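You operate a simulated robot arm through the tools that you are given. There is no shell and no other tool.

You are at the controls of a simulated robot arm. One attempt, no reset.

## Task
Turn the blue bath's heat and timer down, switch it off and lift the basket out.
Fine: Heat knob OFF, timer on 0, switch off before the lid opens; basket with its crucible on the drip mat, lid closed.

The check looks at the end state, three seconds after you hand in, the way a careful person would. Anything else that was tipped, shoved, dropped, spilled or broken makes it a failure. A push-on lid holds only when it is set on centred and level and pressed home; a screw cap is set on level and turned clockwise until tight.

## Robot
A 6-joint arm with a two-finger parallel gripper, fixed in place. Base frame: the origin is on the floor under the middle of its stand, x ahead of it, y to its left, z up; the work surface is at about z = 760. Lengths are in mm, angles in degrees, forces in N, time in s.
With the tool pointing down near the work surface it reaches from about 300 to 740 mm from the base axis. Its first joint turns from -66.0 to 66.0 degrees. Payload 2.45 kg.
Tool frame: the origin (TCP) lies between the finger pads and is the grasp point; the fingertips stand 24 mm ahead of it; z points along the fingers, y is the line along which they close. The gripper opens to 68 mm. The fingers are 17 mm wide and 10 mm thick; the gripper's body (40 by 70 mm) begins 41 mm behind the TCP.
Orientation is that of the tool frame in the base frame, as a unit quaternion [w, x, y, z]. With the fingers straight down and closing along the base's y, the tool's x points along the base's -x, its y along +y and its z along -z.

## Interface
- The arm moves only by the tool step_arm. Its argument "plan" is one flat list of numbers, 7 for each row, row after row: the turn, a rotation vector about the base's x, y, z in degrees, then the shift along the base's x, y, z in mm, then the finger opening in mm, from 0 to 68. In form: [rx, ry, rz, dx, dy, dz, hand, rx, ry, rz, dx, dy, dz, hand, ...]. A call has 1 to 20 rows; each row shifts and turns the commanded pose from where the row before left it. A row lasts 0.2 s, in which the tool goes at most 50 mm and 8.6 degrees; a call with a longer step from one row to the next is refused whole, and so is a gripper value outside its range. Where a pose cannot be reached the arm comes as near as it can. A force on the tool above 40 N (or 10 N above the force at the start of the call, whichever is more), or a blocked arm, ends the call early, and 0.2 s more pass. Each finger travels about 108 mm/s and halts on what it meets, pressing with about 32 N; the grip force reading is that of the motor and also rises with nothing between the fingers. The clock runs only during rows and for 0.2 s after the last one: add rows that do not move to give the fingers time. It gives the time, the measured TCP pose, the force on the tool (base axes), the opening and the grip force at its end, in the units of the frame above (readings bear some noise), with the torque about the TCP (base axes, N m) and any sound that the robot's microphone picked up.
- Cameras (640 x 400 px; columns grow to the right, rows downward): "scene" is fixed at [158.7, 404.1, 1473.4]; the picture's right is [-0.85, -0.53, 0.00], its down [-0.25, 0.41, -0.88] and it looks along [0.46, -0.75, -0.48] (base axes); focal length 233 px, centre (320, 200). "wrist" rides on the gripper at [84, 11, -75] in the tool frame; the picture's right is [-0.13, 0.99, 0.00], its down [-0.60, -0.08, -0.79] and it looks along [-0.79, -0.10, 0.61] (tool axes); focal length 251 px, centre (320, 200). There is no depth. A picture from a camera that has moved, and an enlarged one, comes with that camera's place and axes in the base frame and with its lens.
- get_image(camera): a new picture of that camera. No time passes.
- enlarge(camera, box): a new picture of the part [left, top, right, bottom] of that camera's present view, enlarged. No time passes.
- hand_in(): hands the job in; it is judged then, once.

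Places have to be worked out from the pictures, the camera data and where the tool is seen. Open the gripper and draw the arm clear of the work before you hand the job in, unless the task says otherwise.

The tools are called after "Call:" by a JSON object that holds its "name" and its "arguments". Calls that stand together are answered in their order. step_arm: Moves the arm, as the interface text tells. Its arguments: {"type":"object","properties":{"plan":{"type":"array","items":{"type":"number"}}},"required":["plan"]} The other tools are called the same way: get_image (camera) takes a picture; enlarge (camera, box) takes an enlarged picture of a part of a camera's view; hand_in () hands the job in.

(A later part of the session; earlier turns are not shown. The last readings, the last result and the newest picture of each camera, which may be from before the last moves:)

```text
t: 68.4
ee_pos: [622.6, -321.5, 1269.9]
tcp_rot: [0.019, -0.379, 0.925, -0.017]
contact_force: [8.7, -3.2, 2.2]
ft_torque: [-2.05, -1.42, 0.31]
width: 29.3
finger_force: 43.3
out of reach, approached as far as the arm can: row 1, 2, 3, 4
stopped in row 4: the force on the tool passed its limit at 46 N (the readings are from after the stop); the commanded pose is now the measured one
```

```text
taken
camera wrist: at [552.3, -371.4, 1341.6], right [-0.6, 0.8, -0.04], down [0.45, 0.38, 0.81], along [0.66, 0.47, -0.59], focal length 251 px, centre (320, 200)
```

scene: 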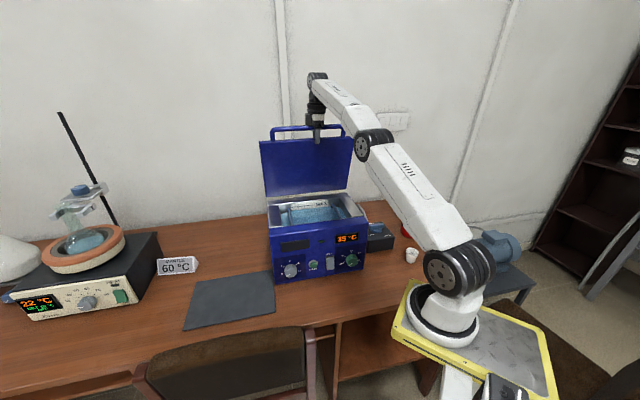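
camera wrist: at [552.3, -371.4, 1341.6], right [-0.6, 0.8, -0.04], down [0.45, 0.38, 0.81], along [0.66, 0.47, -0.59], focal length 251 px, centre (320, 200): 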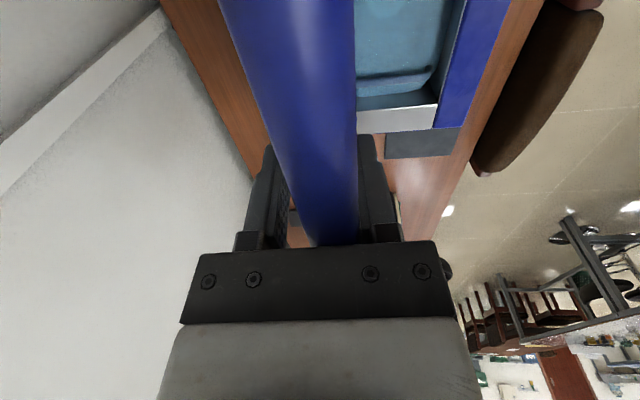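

The arm ran out of reach there and the gripper slid deeper over the bar. I'll open the fingers to relieve that, staying around the bar as a catch, and see whether the lid holds by itself.

Call:
{"name": "step_arm", "arguments": {"plan": [0, 0, 0, 0, 0, 0, 40, 0, 0, 0, 0, 0, 0, 50, 0, 0, 0, 0, 0, 5, 60, 0, 0, 0, 0, 0, 5, 60, 0, 0, 0, 0, 0, 0, 60]}}

Call:
{"name": "get_image", "arguments": {"camera": "wrist"}}

Call:
{"name": "enlarge", "arguments": {"camera": "scene", "box": [240, 60, 400, 290]}}

```text
t: 69.6
ee_pos: [618.8, -319.8, 1275.6]
tcp_rot: [0.017, -0.379, 0.925, -0.013]
contact_force: [-0.6, 0.5, -0.1]
ft_torque: [-0.02, -0.03, -0.03]
width: 60.3
finger_force: 0.4
```

```text
taken
camera wrist: at [549.3, -369.8, 1348.4], right [-0.6, 0.8, -0.03], down [0.45, 0.38, 0.81], along [0.66, 0.47, -0.59], focal length 251 px, centre (320, 200)
```

wrist: 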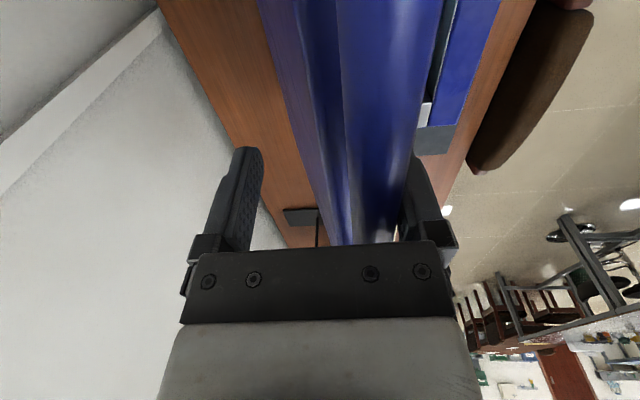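

```text
1.74 times, centred on (320, 175) of scene
camera zoom: at [158.7, 404.1, 1473.4], right [-0.85, -0.53, 0.0], down [-0.25, 0.41, -0.88], along [0.46, -0.75, -0.48], focal length 406 px, centre (320, 244)
```

zoom: 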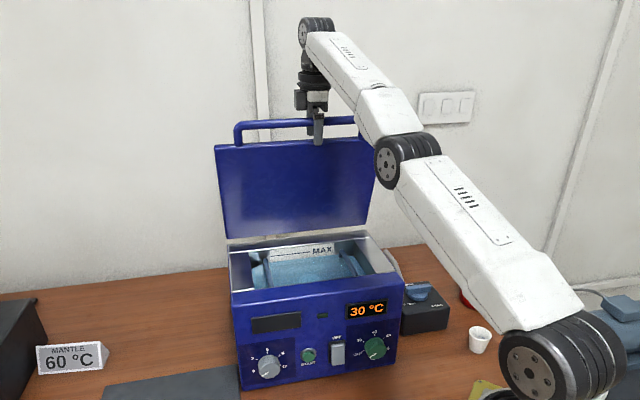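

The lid drifts forward with the front finger (light, ~1 N), so it needs pushing past vertical. I'll pivot the gripper about the bar to a flatter pitch (≈40°), keeping the front finger under the bar, which gives reach to push it over.

Call:
{"name": "step_arm", "arguments": {"plan": [-4.8, -4.67, 0, -0.28, 0.29, 4.9, 60, -4.8, -4.67, 0, -0.84, 0.86, 4.3, 60, -4.8, -4.67, 0, -1.25, 1.29, 4.1, 60, -4.8, -4.67, 0, -1.39, 1.43, 2.8, 60, -4.8, -4.67, 0, -1.67, 1.72, 2.6, 60, -4.8, -4.67, 0, -1.95, 2.01, 2.2, 60, -4.8, -4.67, 0, -2.16, 2.22, 1.7, 60]}}

Call:
{"name": "get_image", "arguments": {"camera": "wrist"}}

Call:
{"name": "enlarge", "arguments": {"camera": "scene", "box": [240, 60, 400, 290]}}

```text
t: 71.2
ee_pos: [623.5, -323.6, 1281.6]
tcp_rot: [0.028, -0.379, 0.924, -0.04]
contact_force: [0.9, 1.0, -0.4]
ft_torque: [-0.07, 0.01, 0.01]
width: 60.4
finger_force: 0.4
out of reach, approached as far as the arm can: row 1, 2, 3, 4, 5, 6, 7
```

```text
taken
camera wrist: at [551.6, -369.8, 1353.2], right [-0.6, 0.79, -0.09], down [0.42, 0.41, 0.81], along [0.68, 0.45, -0.58], focal length 251 px, centre (320, 200)
```

wrist: 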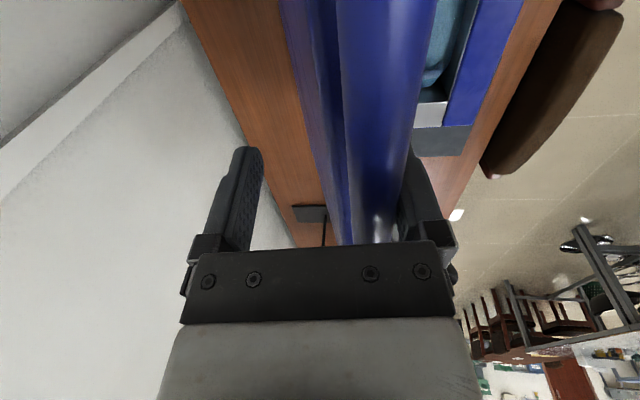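

```text
1.74 times, centred on (320, 175) of scene
camera zoom: at [158.7, 404.1, 1473.4], right [-0.85, -0.53, 0.0], down [-0.25, 0.41, -0.88], along [0.46, -0.75, -0.48], focal length 406 px, centre (320, 244)
```

zoom: 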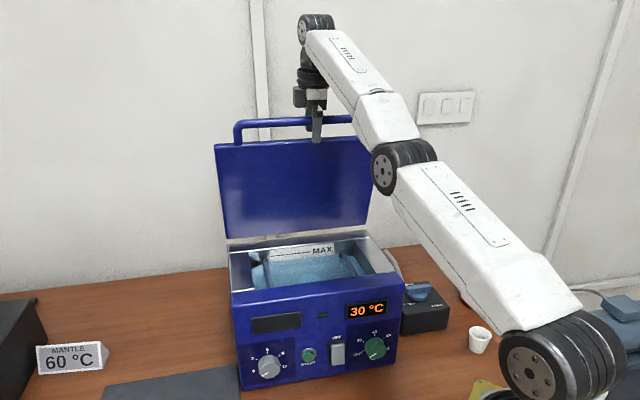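

The arm is nearly straight (singular) here, so the pivot failed. I'll back off along the arc toward the base, lid following the front finger, to regain a bent elbow before pivoting.

Call:
{"name": "step_arm", "arguments": {"plan": [-1.79, -1.74, 0, -8.5, 8.8, -6, 60, -1.79, -1.74, 0, -8.5, 8.8, -6, 60, -1.79, -1.74, 0, -8.5, 8.8, -6, 60]}}

Call:
{"name": "get_image", "arguments": {"camera": "scene"}}

Call:
{"name": "get_image", "arguments": {"camera": "wrist"}}

```text
t: 72.0
ee_pos: [623.2, -321.9, 1282.7]
tcp_rot: [0.027, -0.38, 0.924, -0.04]
contact_force: [-0.1, 1.1, 0.3]
ft_torque: [-0.03, -0.01, 0.01]
width: 60.6
finger_force: 0.3
out of reach, approached as far as the arm can: row 1, 2, 3
```

```text
taken
```

scene: 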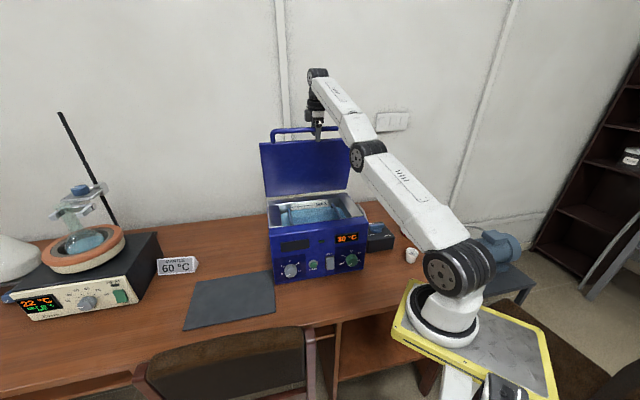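

```text
taken
camera wrist: at [551.6, -369.8, 1353.2], right [-0.6, 0.79, -0.09], down [0.42, 0.41, 0.81], along [0.68, 0.45, -0.58], focal length 251 px, centre (320, 200)
```

wrist: 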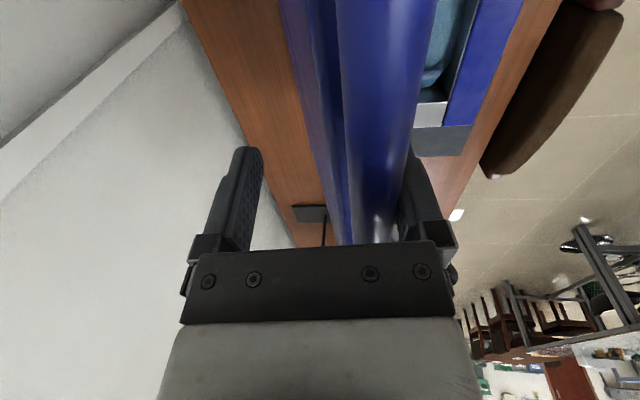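

Still stuck for inward moves, but swinging only the wrist pitch about the wrist centre should be free, and that swing pushes the bar back with the front finger. I'll pitch up 22° that way, which should carry the lid to about vertical.

Call:
{"name": "step_arm", "arguments": {"plan": [-3.94, -3.83, 0, 11.7, -12, 2.6, 60, -3.94, -3.83, 0, 11.5, -11.8, 4.2, 60, -3.94, -3.83, 0, 11.15, -11.5, 5.2, 60, -3.94, -3.83, 0, 10.7, -11, 6, 60]}}

Call:
{"name": "get_image", "arguments": {"camera": "scene"}}

Call:
{"name": "get_image", "arguments": {"camera": "wrist"}}

```text
t: 73.0
ee_pos: [675.4, -373.0, 1302.7]
tcp_rot: [0.106, -0.369, 0.892, -0.236]
contact_force: [0.0, 1.0, 0.3]
ft_torque: [-0.01, 0.0, 0.02]
width: 60.0
finger_force: 0.0
out of reach, approached as far as the arm can: row 1
```

```text
taken
```

scene: 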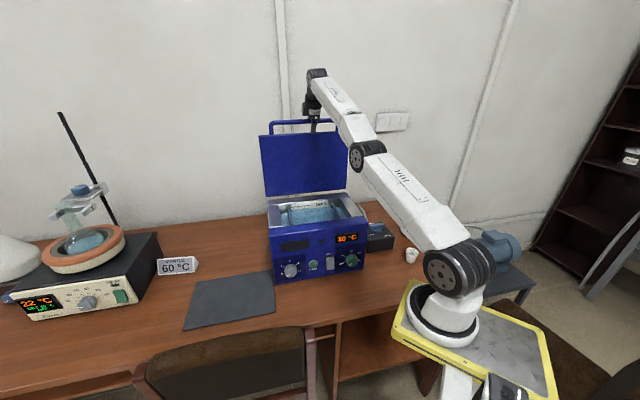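

```text
taken
camera wrist: at [583.3, -399.3, 1361.4], right [-0.51, 0.7, -0.49], down [0.19, 0.65, 0.74], along [0.84, 0.29, -0.47], focal length 251 px, centre (320, 200)
```

wrist: 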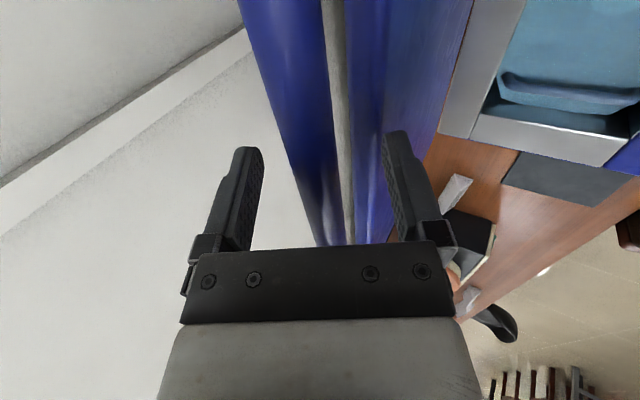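

The lid swung past vertical, and the bar now stands free between the fingers, touching neither. I'll withdraw along the tool axis and see if the lid stays open.

Call:
{"name": "step_arm", "arguments": {"plan": [0, 0, 0, -3.5, 3.6, 8.7, 60, 0, 0, 0, -5.2, 5.4, 13, 60, 0, 0, 0, -5.2, 5.4, 13, 60, 0, 0, 0, -5.2, 5.4, 13, 60, 0, 0, 0, 0, 0, 0, 60]}}

Call:
{"name": "get_image", "arguments": {"camera": "scene"}}

Call:
{"name": "get_image", "arguments": {"camera": "wrist"}}

```text
t: 74.2
ee_pos: [656.9, -352.3, 1351.7]
tcp_rot: [0.105, -0.369, 0.893, -0.234]
contact_force: [-0.8, -0.1, 0.3]
ft_torque: [-0.01, -0.01, 0.0]
width: 59.9
finger_force: 0.1
```

```text
taken
```

scene: 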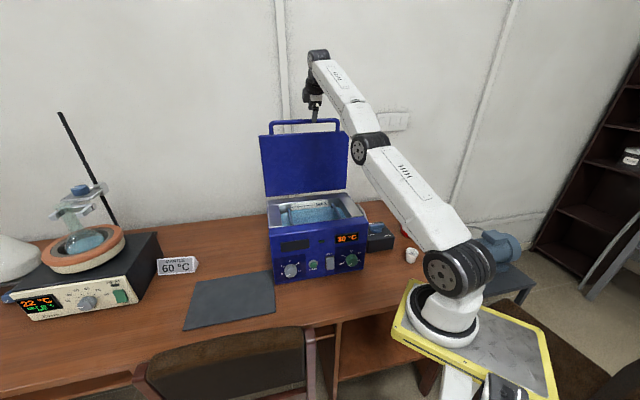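

```text
taken
camera wrist: at [564.2, -378.8, 1409.6], right [-0.51, 0.7, -0.49], down [0.19, 0.65, 0.74], along [0.84, 0.29, -0.47], focal length 251 px, centre (320, 200)
```

wrist: 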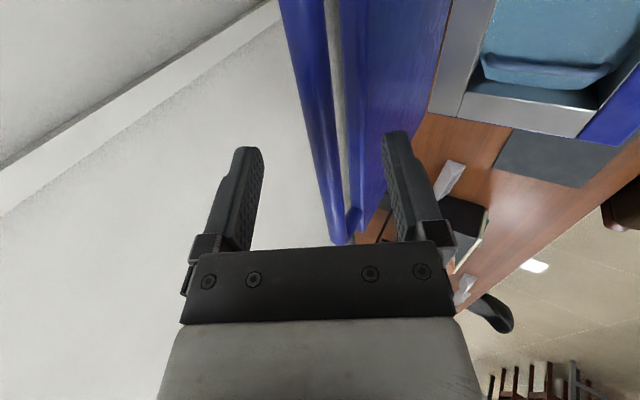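

The lid stays open on its own. Now I'll look at the bath interior.

Call:
{"name": "enlarge", "arguments": {"camera": "scene", "box": [255, 180, 380, 260]}}

Call:
{"name": "enlarge", "arguments": {"camera": "wrist", "box": [420, 0, 640, 150]}}

```text
5.00 times, centred on (318, 220) of scene
camera zoom: at [158.7, 404.1, 1473.4], right [-0.85, -0.53, 0.0], down [-0.25, 0.41, -0.88], along [0.46, -0.75, -0.48], focal length 1166 px, centre (332, 100)
```

zoom: 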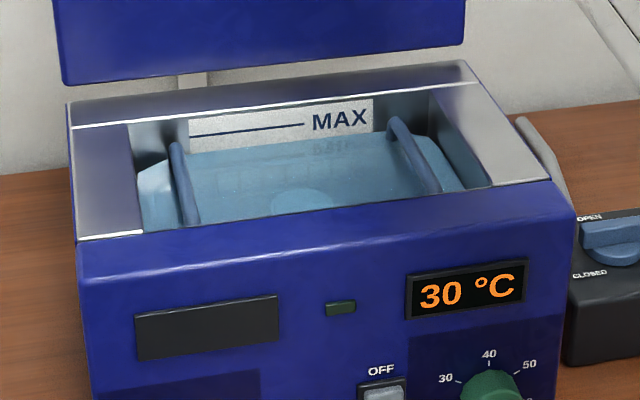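

```text
2.67 times, centred on (530, 75) of wrist
camera zoom: at [564.2, -378.8, 1409.6], right [-0.51, 0.7, -0.49], down [0.19, 0.65, 0.74], along [0.84, 0.29, -0.47], focal length 670 px, centre (-240, 533)
```

zoom: 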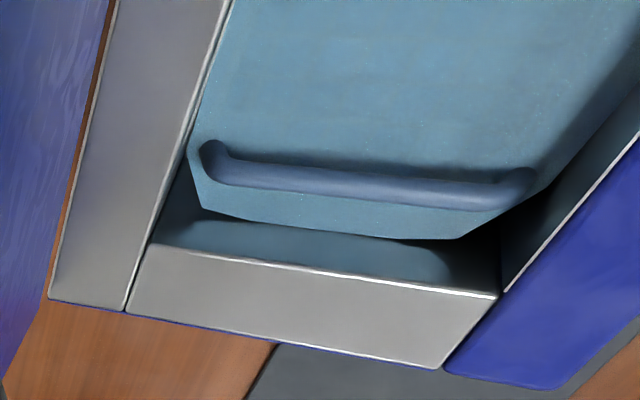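

I see two blue tubular handles at the left and right of the bath interior. I need a view from above, so I'll back the arm away, roll the camera to the top and look straight down into the bath.

Call:
{"name": "step_arm", "arguments": {"plan": [0, 0, 0, -14, 14.3, 10, 60, 0, 0, 0, -20, 20.5, 5, 60, 0, 0, 0, -20, 20.5, 0, 60, 0, 0, 0, -20, 20.5, 0, 60, 0, 0, 0, -20, 20.5, 0, 60, 0, 0, 0, -20, 20.5, 0, 60, 0, 0, 0, -20, 20.5, 0, 60]}}

Call:
{"name": "get_image", "arguments": {"camera": "wrist"}}

Call:
{"name": "get_image", "arguments": {"camera": "scene"}}

```text
t: 75.8
ee_pos: [623.4, -283.1, 1437.1]
tcp_rot: [0.104, -0.369, 0.893, -0.235]
contact_force: [-0.3, -0.9, 0.0]
ft_torque: [0.0, -0.03, 0.02]
width: 59.8
finger_force: 0.1
out of reach, approached as far as the arm can: row 1, 2, 3, 4, 5, 6, 7
```

```text
taken
camera wrist: at [530.5, -310.6, 1495.2], right [-0.51, 0.7, -0.49], down [0.19, 0.65, 0.74], along [0.84, 0.29, -0.47], focal length 251 px, centre (320, 200)
```

wrist: 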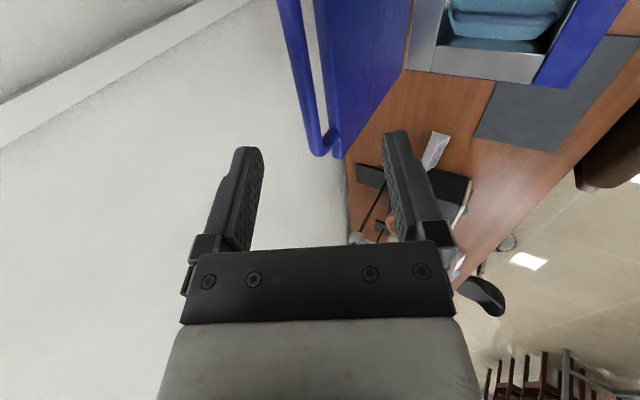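

```text
taken
```

scene: 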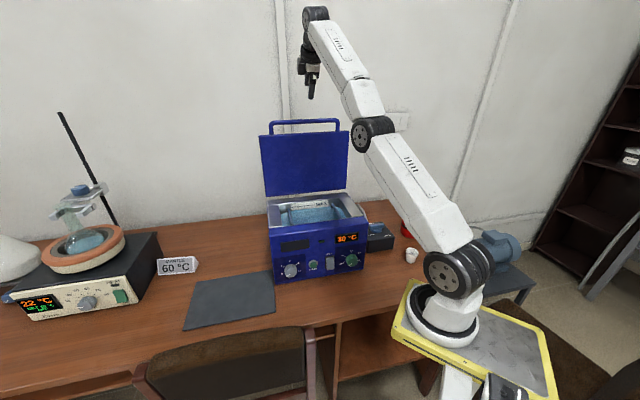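

The elbow seems to have passed through straight to its wrong side, blocking inward moves. Moving tangentially downward at full extension should bend the forearm back the right way; there's free air above the lid for that.

Call:
{"name": "step_arm", "arguments": {"plan": [0, 0, 0, 14, -5.5, -19, 60, 0, 0, 0, 14, -5.5, -19, 60, 0, 0, 0, 14, -5.5, -19, 60, 0, 0, 0, -10, 4, -20, 60, 0, 0, 0, -15, 6, -15, 60]}}

Call:
{"name": "get_image", "arguments": {"camera": "scene"}}

```text
t: 77.0
ee_pos: [666.2, -300.1, 1376.3]
tcp_rot: [0.106, -0.368, 0.893, -0.235]
contact_force: [-0.2, -0.3, 0.1]
ft_torque: [0.0, -0.01, 0.0]
width: 60.1
finger_force: 0.0
out of reach, approached as far as the arm can: row 4, 5
```

```text
taken
```

scene: 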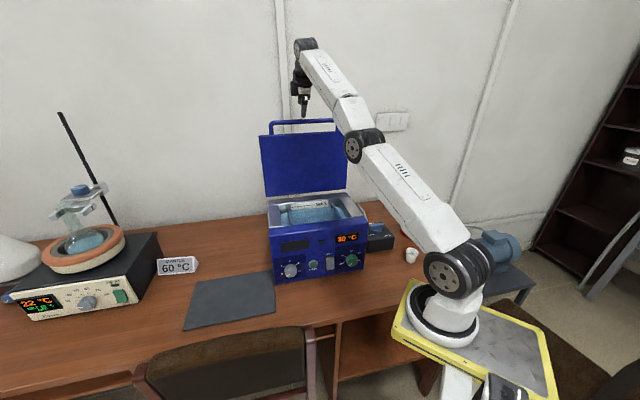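

Inward moves are still blocked. I'll stretch outward to full extension first, then come down and inward in one go so the elbow folds upward.

Call:
{"name": "step_arm", "arguments": {"plan": [0, 0, 0, 16, -6.2, 10.3, 60, 0, 0, 0, 16, -6.2, 10.3, 60, 0, 0, 0, 16, -6.2, 10.3, 60, 0, 0, 0, 10, -4, -24, 60, 0, 0, 0, -5, 2, -30, 60, 0, 0, 0, -25, 10, -20, 60]}}

Call:
{"name": "get_image", "arguments": {"camera": "scene"}}

```text
t: 78.4
ee_pos: [648.2, -292.8, 1303.0]
tcp_rot: [0.106, -0.37, 0.892, -0.236]
contact_force: [-0.3, 0.3, -0.3]
ft_torque: [-0.02, -0.02, -0.02]
width: 60.0
finger_force: 0.1
out of reach, approached as far as the arm can: row 1, 2, 3
```

```text
taken
```

scene: 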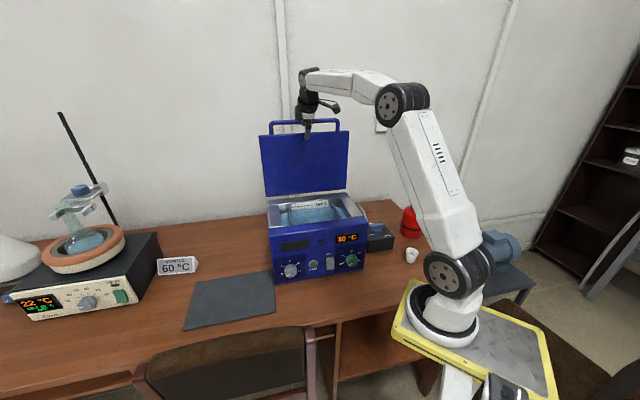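

The elbow folded back up correctly. Now I roll the camera to the top side and move over the bath to look down into it.

Call:
{"name": "step_arm", "arguments": {"plan": [-2.98, 2.81, 7.09, -7.65, 5.76, 2, 60, -2.98, 2.81, 7.09, -7.65, 5.76, 2, 60, -2.98, 2.81, 7.09, -7.65, 5.76, 2, 60, -2.98, 2.81, 7.09, -7.65, 5.76, 2, 60, -2.98, 2.81, 7.09, -7.65, 5.76, 2, 60, -2.98, 2.81, 7.09, -7.65, 5.76, 2, 60, -2.98, 2.81, 7.09, -7.65, 5.76, 2, 60, -2.98, 2.81, 7.09, -7.65, 5.76, 2, 60, -2.98, 2.81, 7.09, -7.65, 5.76, 2, 60, -2.98, 2.81, 7.09, -7.65, 5.76, 2, 60, -2.98, 2.81, 7.09, -7.65, 5.76, 2, 60]}}

Call:
{"name": "get_image", "arguments": {"camera": "wrist"}}

Call:
{"name": "get_image", "arguments": {"camera": "scene"}}

```text
t: 80.8
ee_pos: [565.1, -228.9, 1324.1]
tcp_rot: [0.092, 0.893, -0.369, 0.242]
contact_force: [0.3, -0.2, -0.3]
ft_torque: [0.0, 0.0, -0.03]
width: 59.9
finger_force: 0.0
```

```text
taken
camera wrist: at [581.4, -261.6, 1431.4], right [-0.78, -0.63, -0.08], down [-0.6, 0.7, 0.39], along [-0.19, 0.34, -0.92], focal length 251 px, centre (320, 200)
```

wrist: 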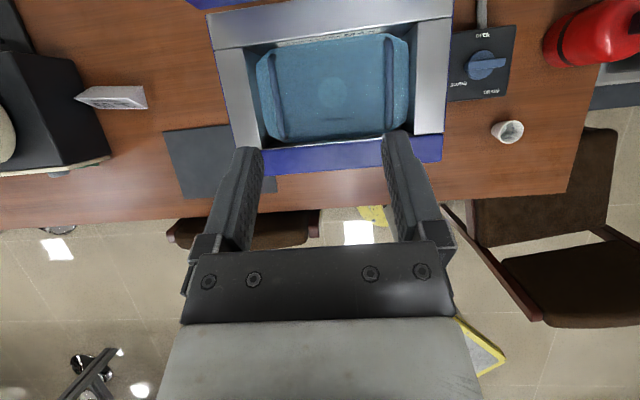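

```text
taken
```

scene: 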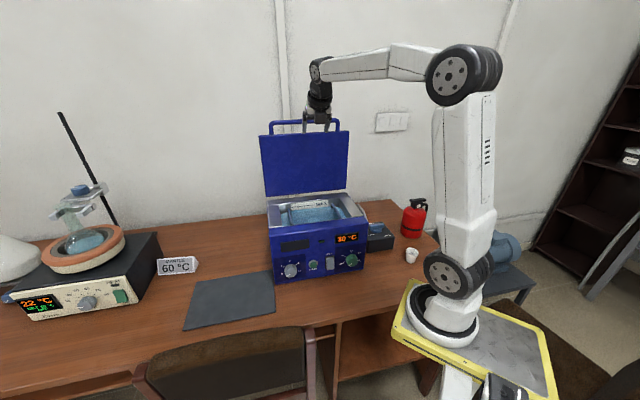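

Great overhead view. I'll enlarge the bath interior.

Call:
{"name": "enlarge", "arguments": {"camera": "wrist", "box": [200, 0, 460, 180]}}

Call:
{"name": "enlarge", "arguments": {"camera": "wrist", "box": [245, 25, 425, 150]}}

Call:
{"name": "enlarge", "arguments": {"camera": "wrist", "box": [470, 90, 550, 160]}}

```text
2.22 times, centred on (330, 90) of wrist
camera zoom: at [581.4, -261.6, 1431.4], right [-0.78, -0.63, -0.08], down [-0.6, 0.7, 0.39], along [-0.19, 0.34, -0.92], focal length 559 px, centre (298, 444)
```

zoom: 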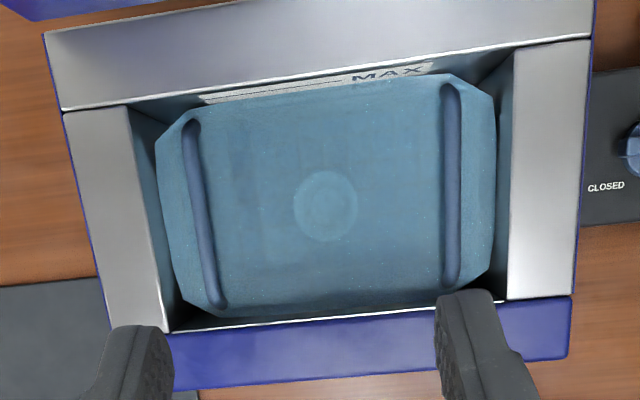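

```text
3.20 times, centred on (335, 88) of wrist
camera zoom: at [581.4, -261.6, 1431.4], right [-0.78, -0.63, -0.08], down [-0.6, 0.7, 0.39], along [-0.19, 0.34, -0.92], focal length 805 px, centre (272, 560)
```

zoom: 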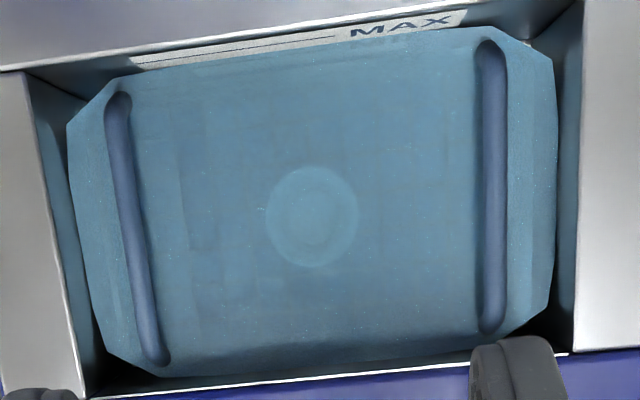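

```text
5.71 times, centred on (510, 125) of wrist
camera zoom: at [581.4, -261.6, 1431.4], right [-0.78, -0.63, -0.08], down [-0.6, 0.7, 0.39], along [-0.19, 0.34, -0.92], focal length 1437 px, centre (-766, 629)
```

zoom: 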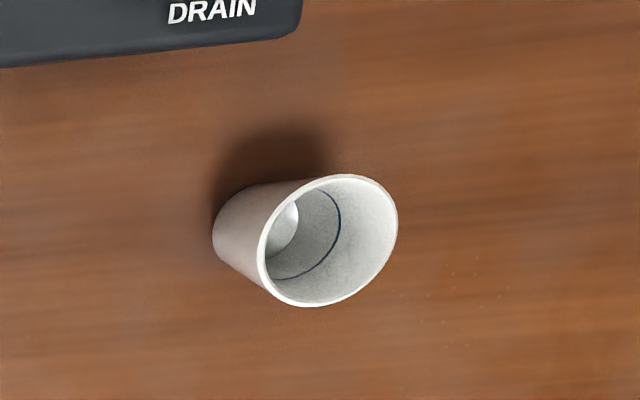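

The basket sits in the liquid with a handle bar at each end (left and right) and the crucible in the middle. I'll descend for a closer look at the handle geometry.

Call:
{"name": "step_arm", "arguments": {"plan": [0, 0, 0, 0, 0, -25, 60, 0, 0, 0, 0, 0, -25, 60, 0, 0, 0, 0, 0, -25, 60, 0, 0, 0, 0, 0, -25, 60, 0, 0, 0, 0, 0, -25, 60, 0, 0, 0, 0, 0, -25, 60]}}

Call:
{"name": "get_image", "arguments": {"camera": "wrist"}}

Call:
{"name": "enlarge", "arguments": {"camera": "wrist", "box": [180, 0, 480, 190]}}

```text
t: 82.2
ee_pos: [565.0, -230.0, 1174.8]
tcp_rot: [0.093, 0.892, -0.371, 0.242]
contact_force: [-0.3, 0.1, -0.5]
ft_torque: [-0.01, 0.01, 0.02]
width: 59.8
finger_force: 0.1
```

```text
taken
camera wrist: at [581.7, -262.9, 1281.1], right [-0.78, -0.62, -0.08], down [-0.6, 0.7, 0.39], along [-0.19, 0.35, -0.92], focal length 251 px, centre (320, 200)
```

wrist: 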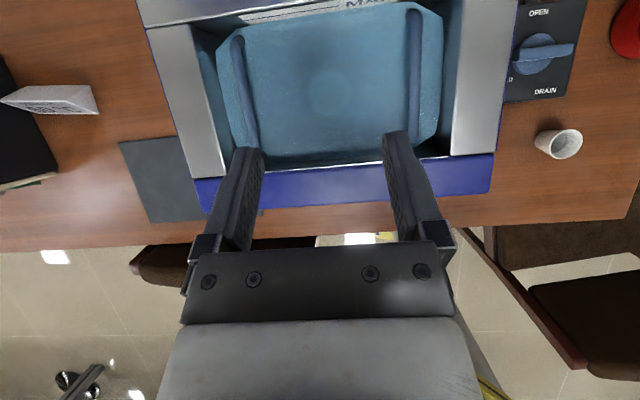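

```text
2.11 times, centred on (330, 95) of wrist
camera zoom: at [581.7, -262.9, 1281.1], right [-0.78, -0.62, -0.08], down [-0.6, 0.7, 0.39], along [-0.19, 0.35, -0.92], focal length 529 px, centre (299, 421)
```

zoom: 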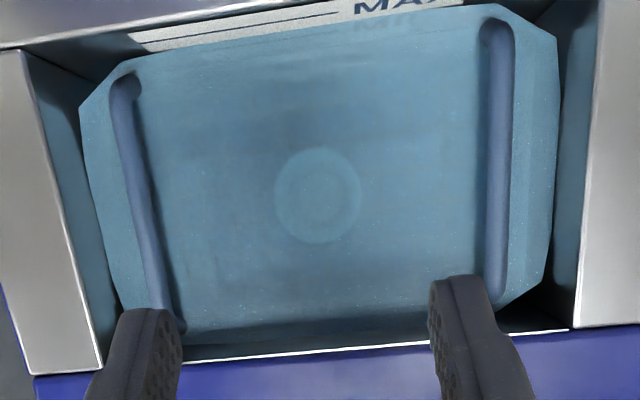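

I'll look closer at each handle and the liquid edge to understand what is basket and what is liquid.

Call:
{"name": "enlarge", "arguments": {"camera": "wrist", "box": [210, 20, 290, 80]}}

Call:
{"name": "enlarge", "arguments": {"camera": "wrist", "box": [390, 0, 460, 60]}}

Call:
{"name": "enlarge", "arguments": {"camera": "wrist", "box": [270, 50, 380, 170]}}

Call:
{"name": "enlarge", "arguments": {"camera": "scene", "box": [280, 195, 350, 235]}}

```text
6.67 times, centred on (250, 50) of wrist
camera zoom: at [581.7, -262.9, 1281.1], right [-0.78, -0.62, -0.08], down [-0.6, 0.7, 0.39], along [-0.19, 0.35, -0.92], focal length 1676 px, centre (787, 1200)
```

zoom: 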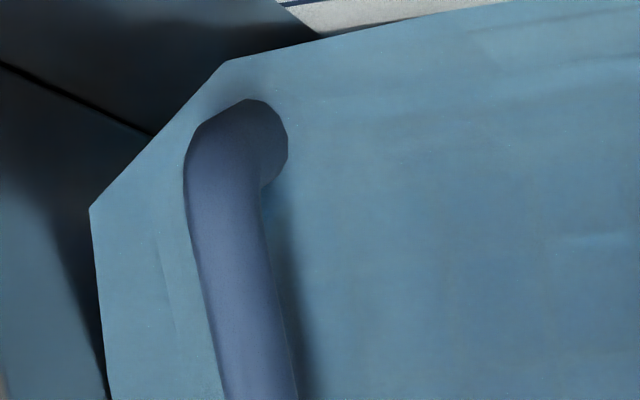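

```text
6.67 times, centred on (425, 30) of wrist
camera zoom: at [581.7, -262.9, 1281.1], right [-0.78, -0.62, -0.08], down [-0.6, 0.7, 0.39], along [-0.19, 0.35, -0.92], focal length 1676 px, centre (-380, 1333)
```

zoom: 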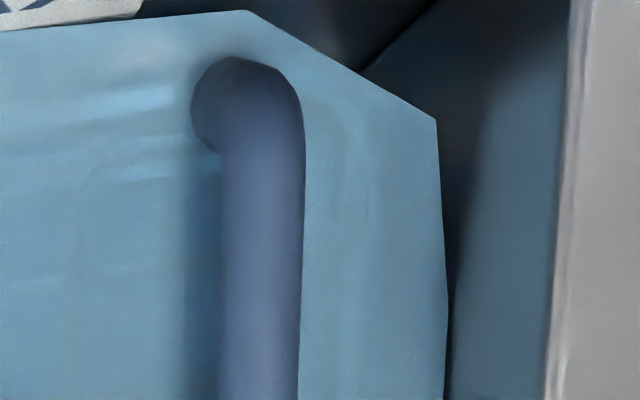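

```text
3.33 times, centred on (325, 110) of wrist
camera zoom: at [581.7, -262.9, 1281.1], right [-0.78, -0.62, -0.08], down [-0.6, 0.7, 0.39], along [-0.19, 0.35, -0.92], focal length 838 px, centre (303, 500)
```

zoom: 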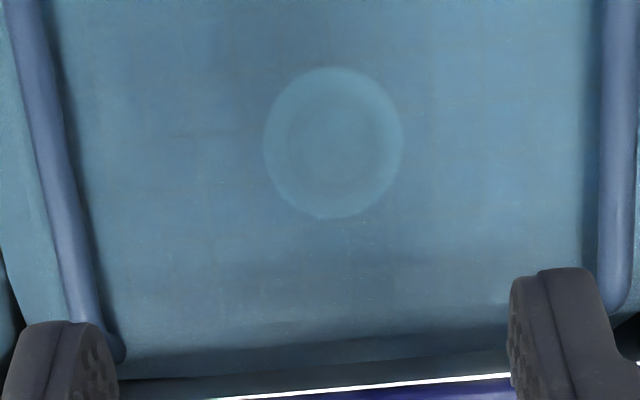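

```text
9.14 times, centred on (315, 215) of scene
camera zoom: at [158.7, 404.1, 1473.4], right [-0.85, -0.53, 0.0], down [-0.25, 0.41, -0.88], along [0.46, -0.75, -0.48], focal length 2133 px, centre (366, 63)
```

zoom: 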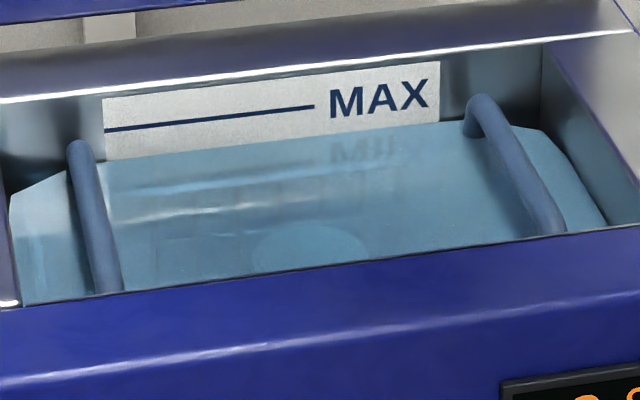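

The liquid surface is the octagon; the basket's two U‑shaped handles (13 mm tubes, at s≈85 and s≈271, z≈986) stick out of it. The mat is on the left, so I'll take the right handle to keep within reach. First point the tool straight down and yaw so the camera faces front (away from the lid).

Call:
{"name": "step_arm", "arguments": {"plan": [5.16, 5.42, 0, -2, -4.4, 8, 60, 5.16, 5.42, 0, -2, -4.4, 8, 60, 5.16, 5.42, 0, -2, -4.4, 8, 60, 5.16, 5.42, 0, -2, -4.4, 8, 60, 0, 0, -8.57, -2, -4.4, 0, 60, 0, 0, -8.57, -2, -4.4, 0, 60, 0, 0, -8.57, -2, -4.4, 0, 60, 0, 0, -8.57, -2, -4.4, 0, 60, 0, 0, -8.57, -2, -4.4, 0, 60, 0, 0, -8.57, -2, -4.4, 0, 60, 0, 0, -8.57, -2, -4.4, 0, 60, 0, 0, -8.57, -2, -4.4, 0, 60, 0, 0, -8.57, -2, -4.4, 0, 60, 0, 0, -8.57, -2, -4.4, 0, 60, 0, 0, -8.57, -2, -4.4, 0, 60, 0, 0, -8.57, -2, -4.4, 0, 60, 0, 0, -8.57, -2, -4.4, 0, 60, 0, 0, -8.57, -2, -4.4, 0, 60, 0, 0, -8.57, -2, -4.4, 0, 60, 0, 0, -8.57, -2, -4.4, 0, 60]}}

```text
t: 86.4
ee_pos: [523.6, -316.9, 1206.8]
tcp_rot: [-0.001, 0.02, 1.0, 0.0]
contact_force: [-0.3, -0.2, -0.4]
ft_torque: [0.01, 0.01, -0.02]
width: 59.9
finger_force: 0.1
```

Tool is straight down now; finish the yaw and view.

Call:
{"name": "step_arm", "arguments": {"plan": [0, 0, -8.57, 0, 0, 0, 50, 0, 0, -8.57, 0, 0, 0, 40, 0, 0, -8.57, 0, 0, 0, 36, 0, 0, -8.57, 0, 0, 0, 36, 0, 0, -8.57, 0, 0, 0, 36, 0, 0, 0, 0, 0, 0, 36]}}

Call:
{"name": "get_image", "arguments": {"camera": "wrist"}}

Call:
{"name": "get_image", "arguments": {"camera": "scene"}}

```text
t: 87.8
ee_pos: [523.5, -315.9, 1207.2]
tcp_rot: [-0.001, 0.383, 0.924, 0.0]
contact_force: [-1.5, 0.6, -0.3]
ft_torque: [0.03, 0.03, -0.01]
width: 36.1
finger_force: 0.0
```

```text
taken
camera wrist: at [473.7, -248.9, 1281.5], right [0.79, 0.61, 0.0], down [0.37, -0.48, 0.79], along [0.48, -0.63, -0.61], focal length 251 px, centre (320, 200)
```

wrist: 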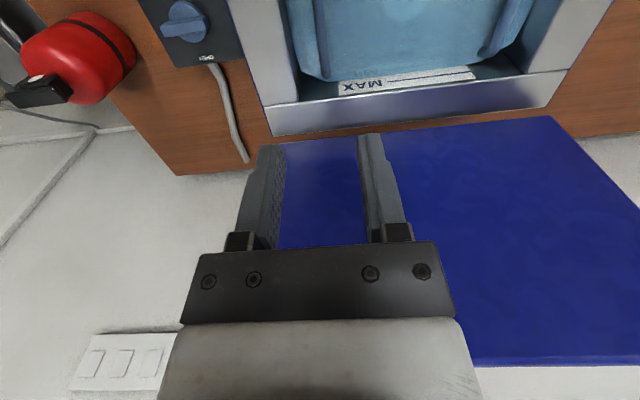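

```text
taken
```

scene: 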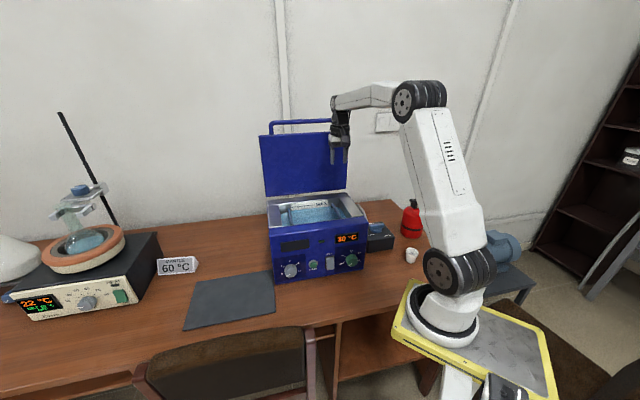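

I'll enlarge the handle area in this view to fix its position.

Call:
{"name": "enlarge", "arguments": {"camera": "wrist", "box": [260, 0, 380, 100]}}

Call:
{"name": "enlarge", "arguments": {"camera": "scene", "box": [260, 110, 370, 240]}}

```text
4.00 times, centred on (320, 50) of wrist
camera zoom: at [473.7, -248.9, 1281.5], right [0.79, 0.61, 0.0], down [0.37, -0.48, 0.79], along [0.48, -0.63, -0.61], focal length 1006 px, centre (320, 800)
```

zoom: 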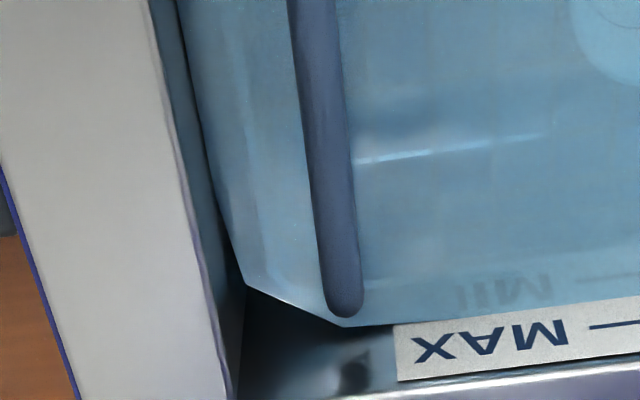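

```text
3.08 times, centred on (315, 175) of scene
camera zoom: at [158.7, 404.1, 1473.4], right [-0.85, -0.53, 0.0], down [-0.25, 0.41, -0.88], along [0.46, -0.75, -0.48], focal length 718 px, centre (335, 277)
```

zoom: 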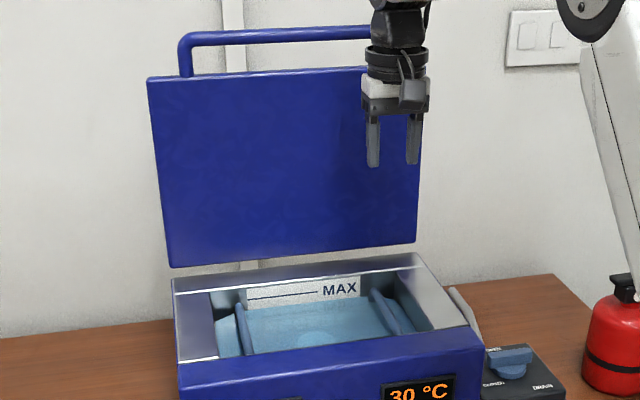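

The right handle's axis is at s≈267.5, spanning n≈-56…-178, z≈986. I'll centre over it and descend to just above the rim, then check.

Call:
{"name": "step_arm", "arguments": {"plan": [0, 0, 0, 0.5, -0.14, -24, 36, 0, 0, 0, 0.5, -0.14, -24, 36, 0, 0, 0, 0.5, -0.14, -24, 36, 0, 0, 0, 0.5, -0.14, -24, 36, 0, 0, 0, 0.5, -0.14, -24, 36, 0, 0, 0, 0.5, -0.14, -24, 36, 0, 0, 0, 0.5, -0.14, -23, 36, 0, 0, 0, 0, 0, 0, 36]}}

Call:
{"name": "get_image", "arguments": {"camera": "wrist"}}

Call:
{"name": "enlarge", "arguments": {"camera": "scene", "box": [280, 150, 380, 240]}}

```text
t: 89.6
ee_pos: [528.4, -318.4, 1039.8]
tcp_rot: [-0.001, 0.382, 0.924, 0.0]
contact_force: [-0.1, 0.6, -0.2]
ft_torque: [-0.01, -0.01, 0.02]
width: 36.0
finger_force: 0.0
```

```text
taken
camera wrist: at [476.9, -251.1, 1114.0], right [0.79, 0.61, 0.0], down [0.37, -0.48, 0.79], along [0.48, -0.63, -0.61], focal length 251 px, centre (320, 200)
```

wrist: 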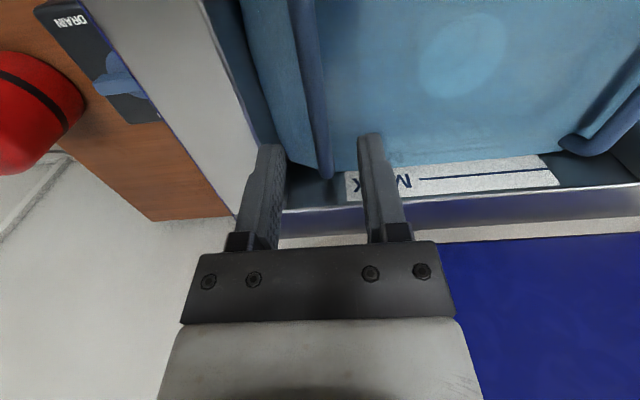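

```text
4.44 times, centred on (330, 195) of scene
camera zoom: at [158.7, 404.1, 1473.4], right [-0.85, -0.53, 0.0], down [-0.25, 0.41, -0.88], along [0.46, -0.75, -0.48], focal length 1037 px, centre (276, 222)
```

zoom: 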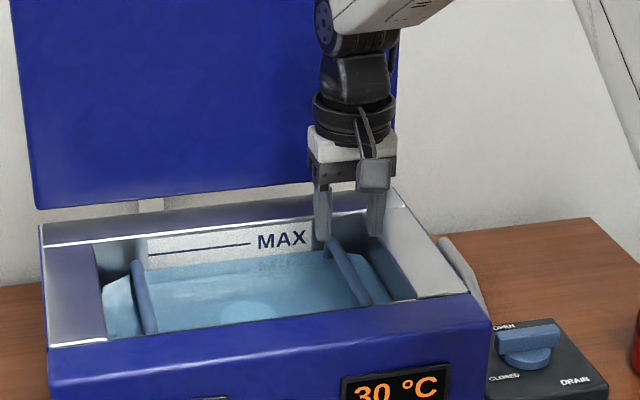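

The open fingers straddle the handle bar in plan. Descend slowly onto it to z≈983.

Call:
{"name": "step_arm", "arguments": {"plan": [0, 0, 0, 0, 0, -8, 36, 0, 0, 0, 0, 0, -8, 36, 0, 0, 0, 0, 0, -8, 36, 0, 0, 0, 0, 0, -8, 36, 0, 0, 0, 0, 0, -8, 36, 0, 0, 0, 0, 0, -8, 36, 0, 0, 0, 0, 0, -8, 36, 0, 0, 0, 0, 0, 0, 36]}}

Call:
{"name": "get_image", "arguments": {"camera": "wrist"}}

Call:
{"name": "enlarge", "arguments": {"camera": "scene", "box": [300, 160, 370, 240]}}

```text
t: 91.4
ee_pos: [526.9, -318.1, 982.8]
tcp_rot: [-0.001, 0.383, 0.924, 0.001]
contact_force: [0.8, -0.6, 0.3]
ft_torque: [0.0, -0.02, -0.01]
width: 36.1
finger_force: 0.0
```

```text
taken
camera wrist: at [476.6, -250.3, 1058.3], right [0.79, 0.61, 0.0], down [0.37, -0.48, 0.79], along [0.48, -0.63, -0.61], focal length 251 px, centre (320, 200)
```

wrist: 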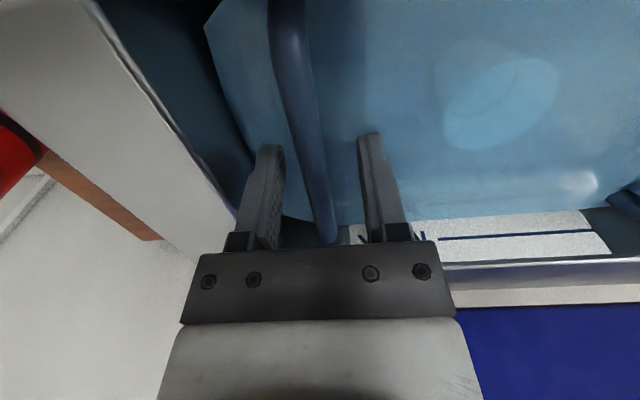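

```text
5.00 times, centred on (335, 200) of scene
camera zoom: at [158.7, 404.1, 1473.4], right [-0.85, -0.53, 0.0], down [-0.25, 0.41, -0.88], along [0.46, -0.75, -0.48], focal length 1166 px, centre (245, 200)
```

zoom: 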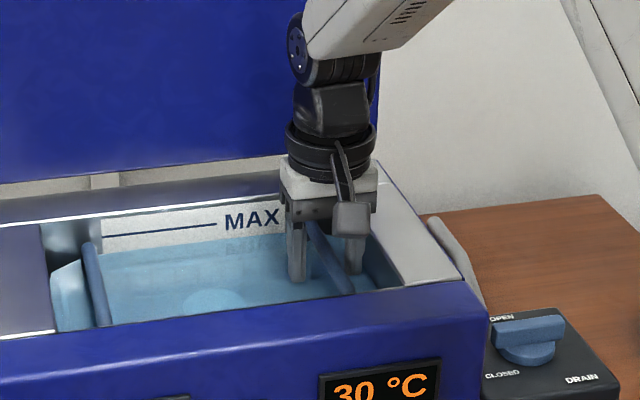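

The bar lies between the pads. Close on it.

Call:
{"name": "step_arm", "arguments": {"plan": [0, 0, 0, 0, 0, 0, 26, 0, 0, 0, 0, 0, 0, 16, 0, 0, 0, 0, 0, 0, 8, 0, 0, 0, 0, 0, 0, 4, 0, 0, 0, 0, 0, 0, 4]}}

Call:
{"name": "get_image", "arguments": {"camera": "wrist"}}

Call:
{"name": "enlarge", "arguments": {"camera": "wrist", "box": [230, 60, 430, 250]}}

```text
t: 92.6
ee_pos: [527.5, -317.7, 982.6]
tcp_rot: [-0.001, 0.382, 0.924, 0.0]
contact_force: [-0.3, -0.3, 0.0]
ft_torque: [0.04, 0.01, 0.01]
width: 11.3
finger_force: 31.9
```

```text
taken
camera wrist: at [476.7, -250.3, 1058.5], right [0.79, 0.61, 0.0], down [0.37, -0.48, 0.79], along [0.48, -0.63, -0.61], focal length 251 px, centre (320, 200)
```

wrist: 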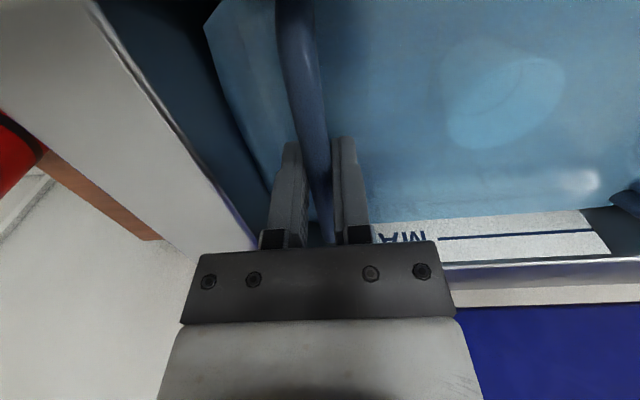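

```text
2.11 times, centred on (330, 155) of wrist
camera zoom: at [476.7, -250.3, 1058.5], right [0.79, 0.61, 0.0], down [0.37, -0.48, 0.79], along [0.48, -0.63, -0.61], focal length 529 px, centre (299, 295)
```

zoom: 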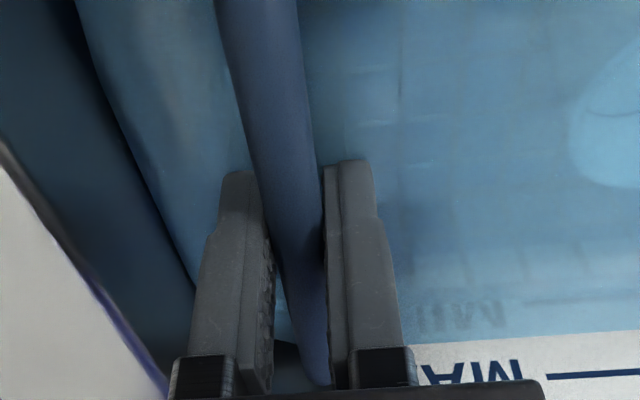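

Gripped the handle (11.3 mm). Now a gentle test lift of about 9 mm, reading force and torque to see how the basket behaves.

Call:
{"name": "step_arm", "arguments": {"plan": [0, 0, 0, 0, 0, 1.5, 0, 0, 0, 0, 0, 0, 1.5, 0, 0, 0, 0, 0, 0, 3, 0, 0, 0, 0, 0, 0, 3, 0, 0, 0, 0, 0, 0, 0, 0]}}

Call:
{"name": "get_image", "arguments": {"camera": "wrist"}}

Call:
{"name": "enlarge", "arguments": {"camera": "scene", "box": [260, 180, 380, 250]}}

```text
t: 93.8
ee_pos: [529.0, -317.5, 991.6]
tcp_rot: [-0.001, 0.383, 0.924, 0.0]
contact_force: [0.1, 0.2, -0.7]
ft_torque: [0.06, 0.07, 0.07]
width: 11.2
finger_force: 31.9
```

```text
taken
camera wrist: at [477.4, -250.1, 1067.7], right [0.79, 0.61, 0.0], down [0.37, -0.48, 0.79], along [0.48, -0.63, -0.61], focal length 251 px, centre (320, 200)
```

wrist: 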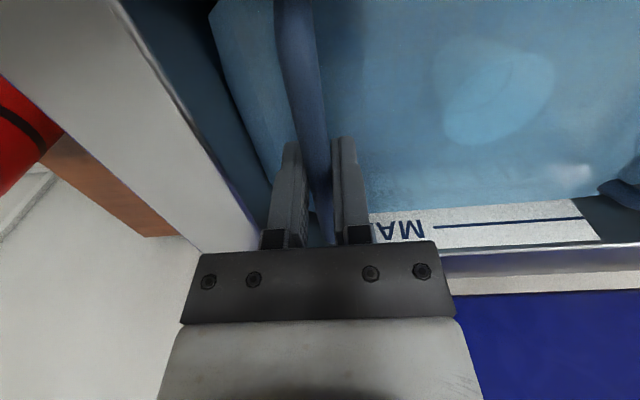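

```text
5.33 times, centred on (320, 215) of scene
camera zoom: at [158.7, 404.1, 1473.4], right [-0.85, -0.53, 0.0], down [-0.25, 0.41, -0.88], along [0.46, -0.75, -0.48], focal length 1244 px, centre (320, 120)
```

zoom: 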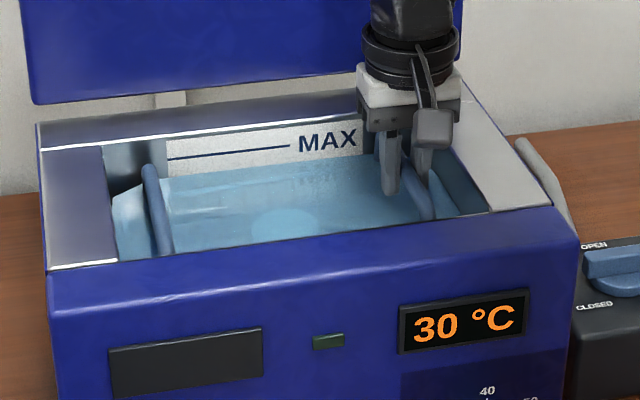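

Only about 0.7 N shows on the tool. I'll compare views to see whether the basket actually rose.

Call:
{"name": "enlarge", "arguments": {"camera": "scene", "box": [255, 180, 380, 260]}}

Call:
{"name": "enlarge", "arguments": {"camera": "wrist", "box": [230, 60, 430, 250]}}

```text
5.00 times, centred on (318, 220) of scene
camera zoom: at [158.7, 404.1, 1473.4], right [-0.85, -0.53, 0.0], down [-0.25, 0.41, -0.88], along [0.46, -0.75, -0.48], focal length 1166 px, centre (332, 100)
```

zoom: 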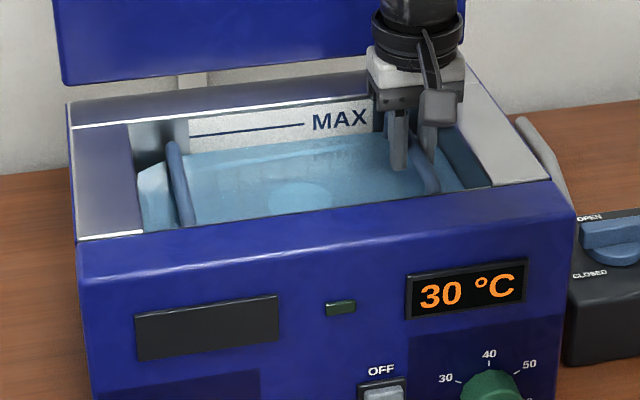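

```text
2.11 times, centred on (330, 155) of wrist
camera zoom: at [477.4, -250.1, 1067.7], right [0.79, 0.61, 0.0], down [0.37, -0.48, 0.79], along [0.48, -0.63, -0.61], focal length 529 px, centre (299, 295)
```

zoom: 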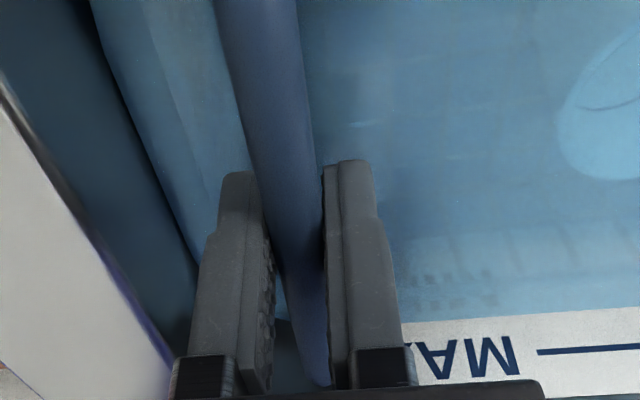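

The bar moved up with the gripper (same place between the pads), and the load is very light. Continue lifting slowly another 30 mm and check tilt.

Call:
{"name": "step_arm", "arguments": {"plan": [0, 0, 0, 0, 0, 4, 0, 0, 0, 0, 0, 0, 5, 0, 0, 0, 0, 0, 0, 5, 0, 0, 0, 0, 0, 0, 5, 0, 0, 0, 0, 0, 0, 5, 0, 0, 0, 0, 0, 0, 6, 0, 0, 0, 0, 0, 0, 0, 0]}}

Call:
{"name": "get_image", "arguments": {"camera": "wrist"}}

Call:
{"name": "enlarge", "arguments": {"camera": "scene", "box": [255, 180, 380, 260]}}

```text
t: 95.4
ee_pos: [529.2, -316.9, 1023.9]
tcp_rot: [-0.001, 0.383, 0.924, 0.001]
contact_force: [1.4, 1.7, -3.5]
ft_torque: [0.07, -0.01, -0.02]
width: 11.2
finger_force: 32.6
```

```text
taken
camera wrist: at [477.0, -250.5, 1097.8], right [0.79, 0.61, 0.0], down [0.37, -0.48, 0.79], along [0.48, -0.63, -0.61], focal length 251 px, centre (320, 200)
```

wrist: 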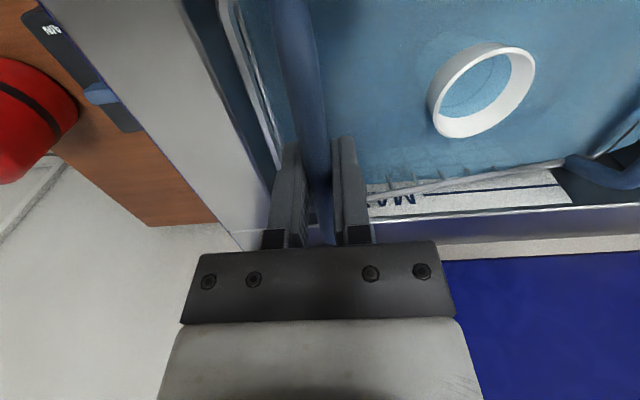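

```text
5.00 times, centred on (318, 220) of scene
camera zoom: at [158.8, 404.1, 1473.4], right [-0.85, -0.53, 0.0], down [-0.25, 0.41, -0.88], along [0.46, -0.75, -0.48], focal length 1166 px, centre (332, 100)
```

zoom: 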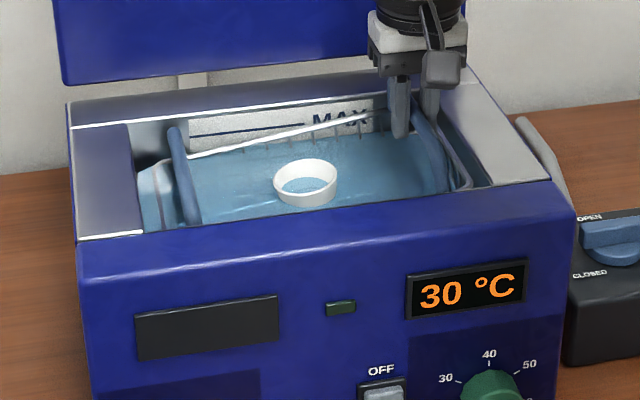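

The basket and the white crucible are emerging; it leans about 8–9° with the left lower. I'll hold still for a second to see whether it is stable or creeping.

Call:
{"name": "step_arm", "arguments": {"plan": [0, 0, 0, 0, 0, 0, 0, 0, 0, 0, 0, 0, 0, 0, 0, 0, 0, 0, 0, 0, 0, 0, 0, 0, 0, 0, 0, 0]}}

Call:
{"name": "enlarge", "arguments": {"camera": "scene", "box": [280, 180, 360, 240]}}

Call:
{"name": "enlarge", "arguments": {"camera": "wrist", "box": [340, 0, 640, 220]}}

```text
t: 96.4
ee_pos: [527.4, -318.0, 1023.8]
tcp_rot: [-0.002, 0.383, 0.924, 0.0]
contact_force: [1.5, 1.3, -1.2]
ft_torque: [0.01, 0.05, 0.01]
width: 11.1
finger_force: 31.5
```

```text
6.67 times, centred on (320, 210) of scene
camera zoom: at [158.7, 404.1, 1473.4], right [-0.85, -0.53, 0.0], down [-0.25, 0.41, -0.88], along [0.46, -0.75, -0.48], focal length 1555 px, centre (320, 133)
```

zoom: 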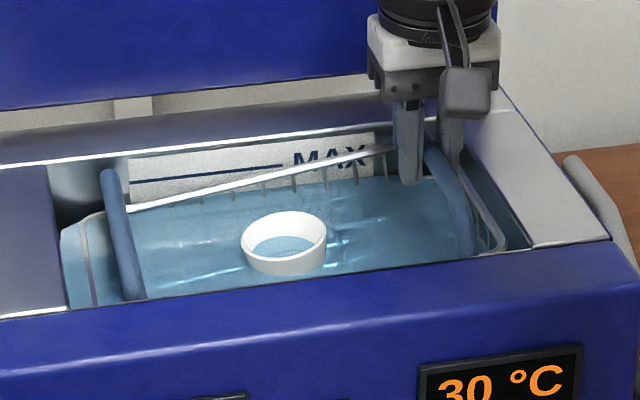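

```text
1.82 times, centred on (490, 110) of wrist
camera zoom: at [476.9, -250.6, 1097.8], right [0.79, 0.61, 0.0], down [0.37, -0.48, 0.79], along [0.48, -0.63, -0.61], focal length 457 px, centre (11, 364)
```

zoom: 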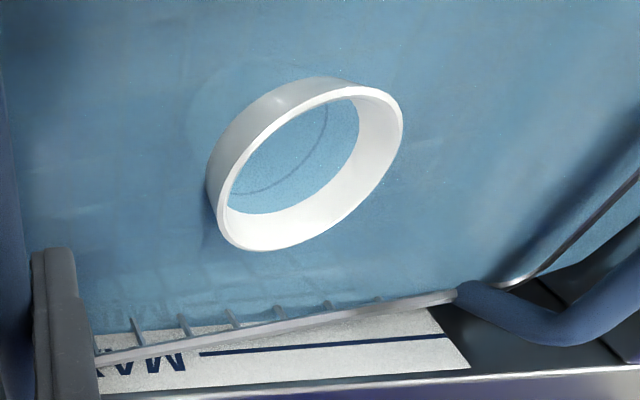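

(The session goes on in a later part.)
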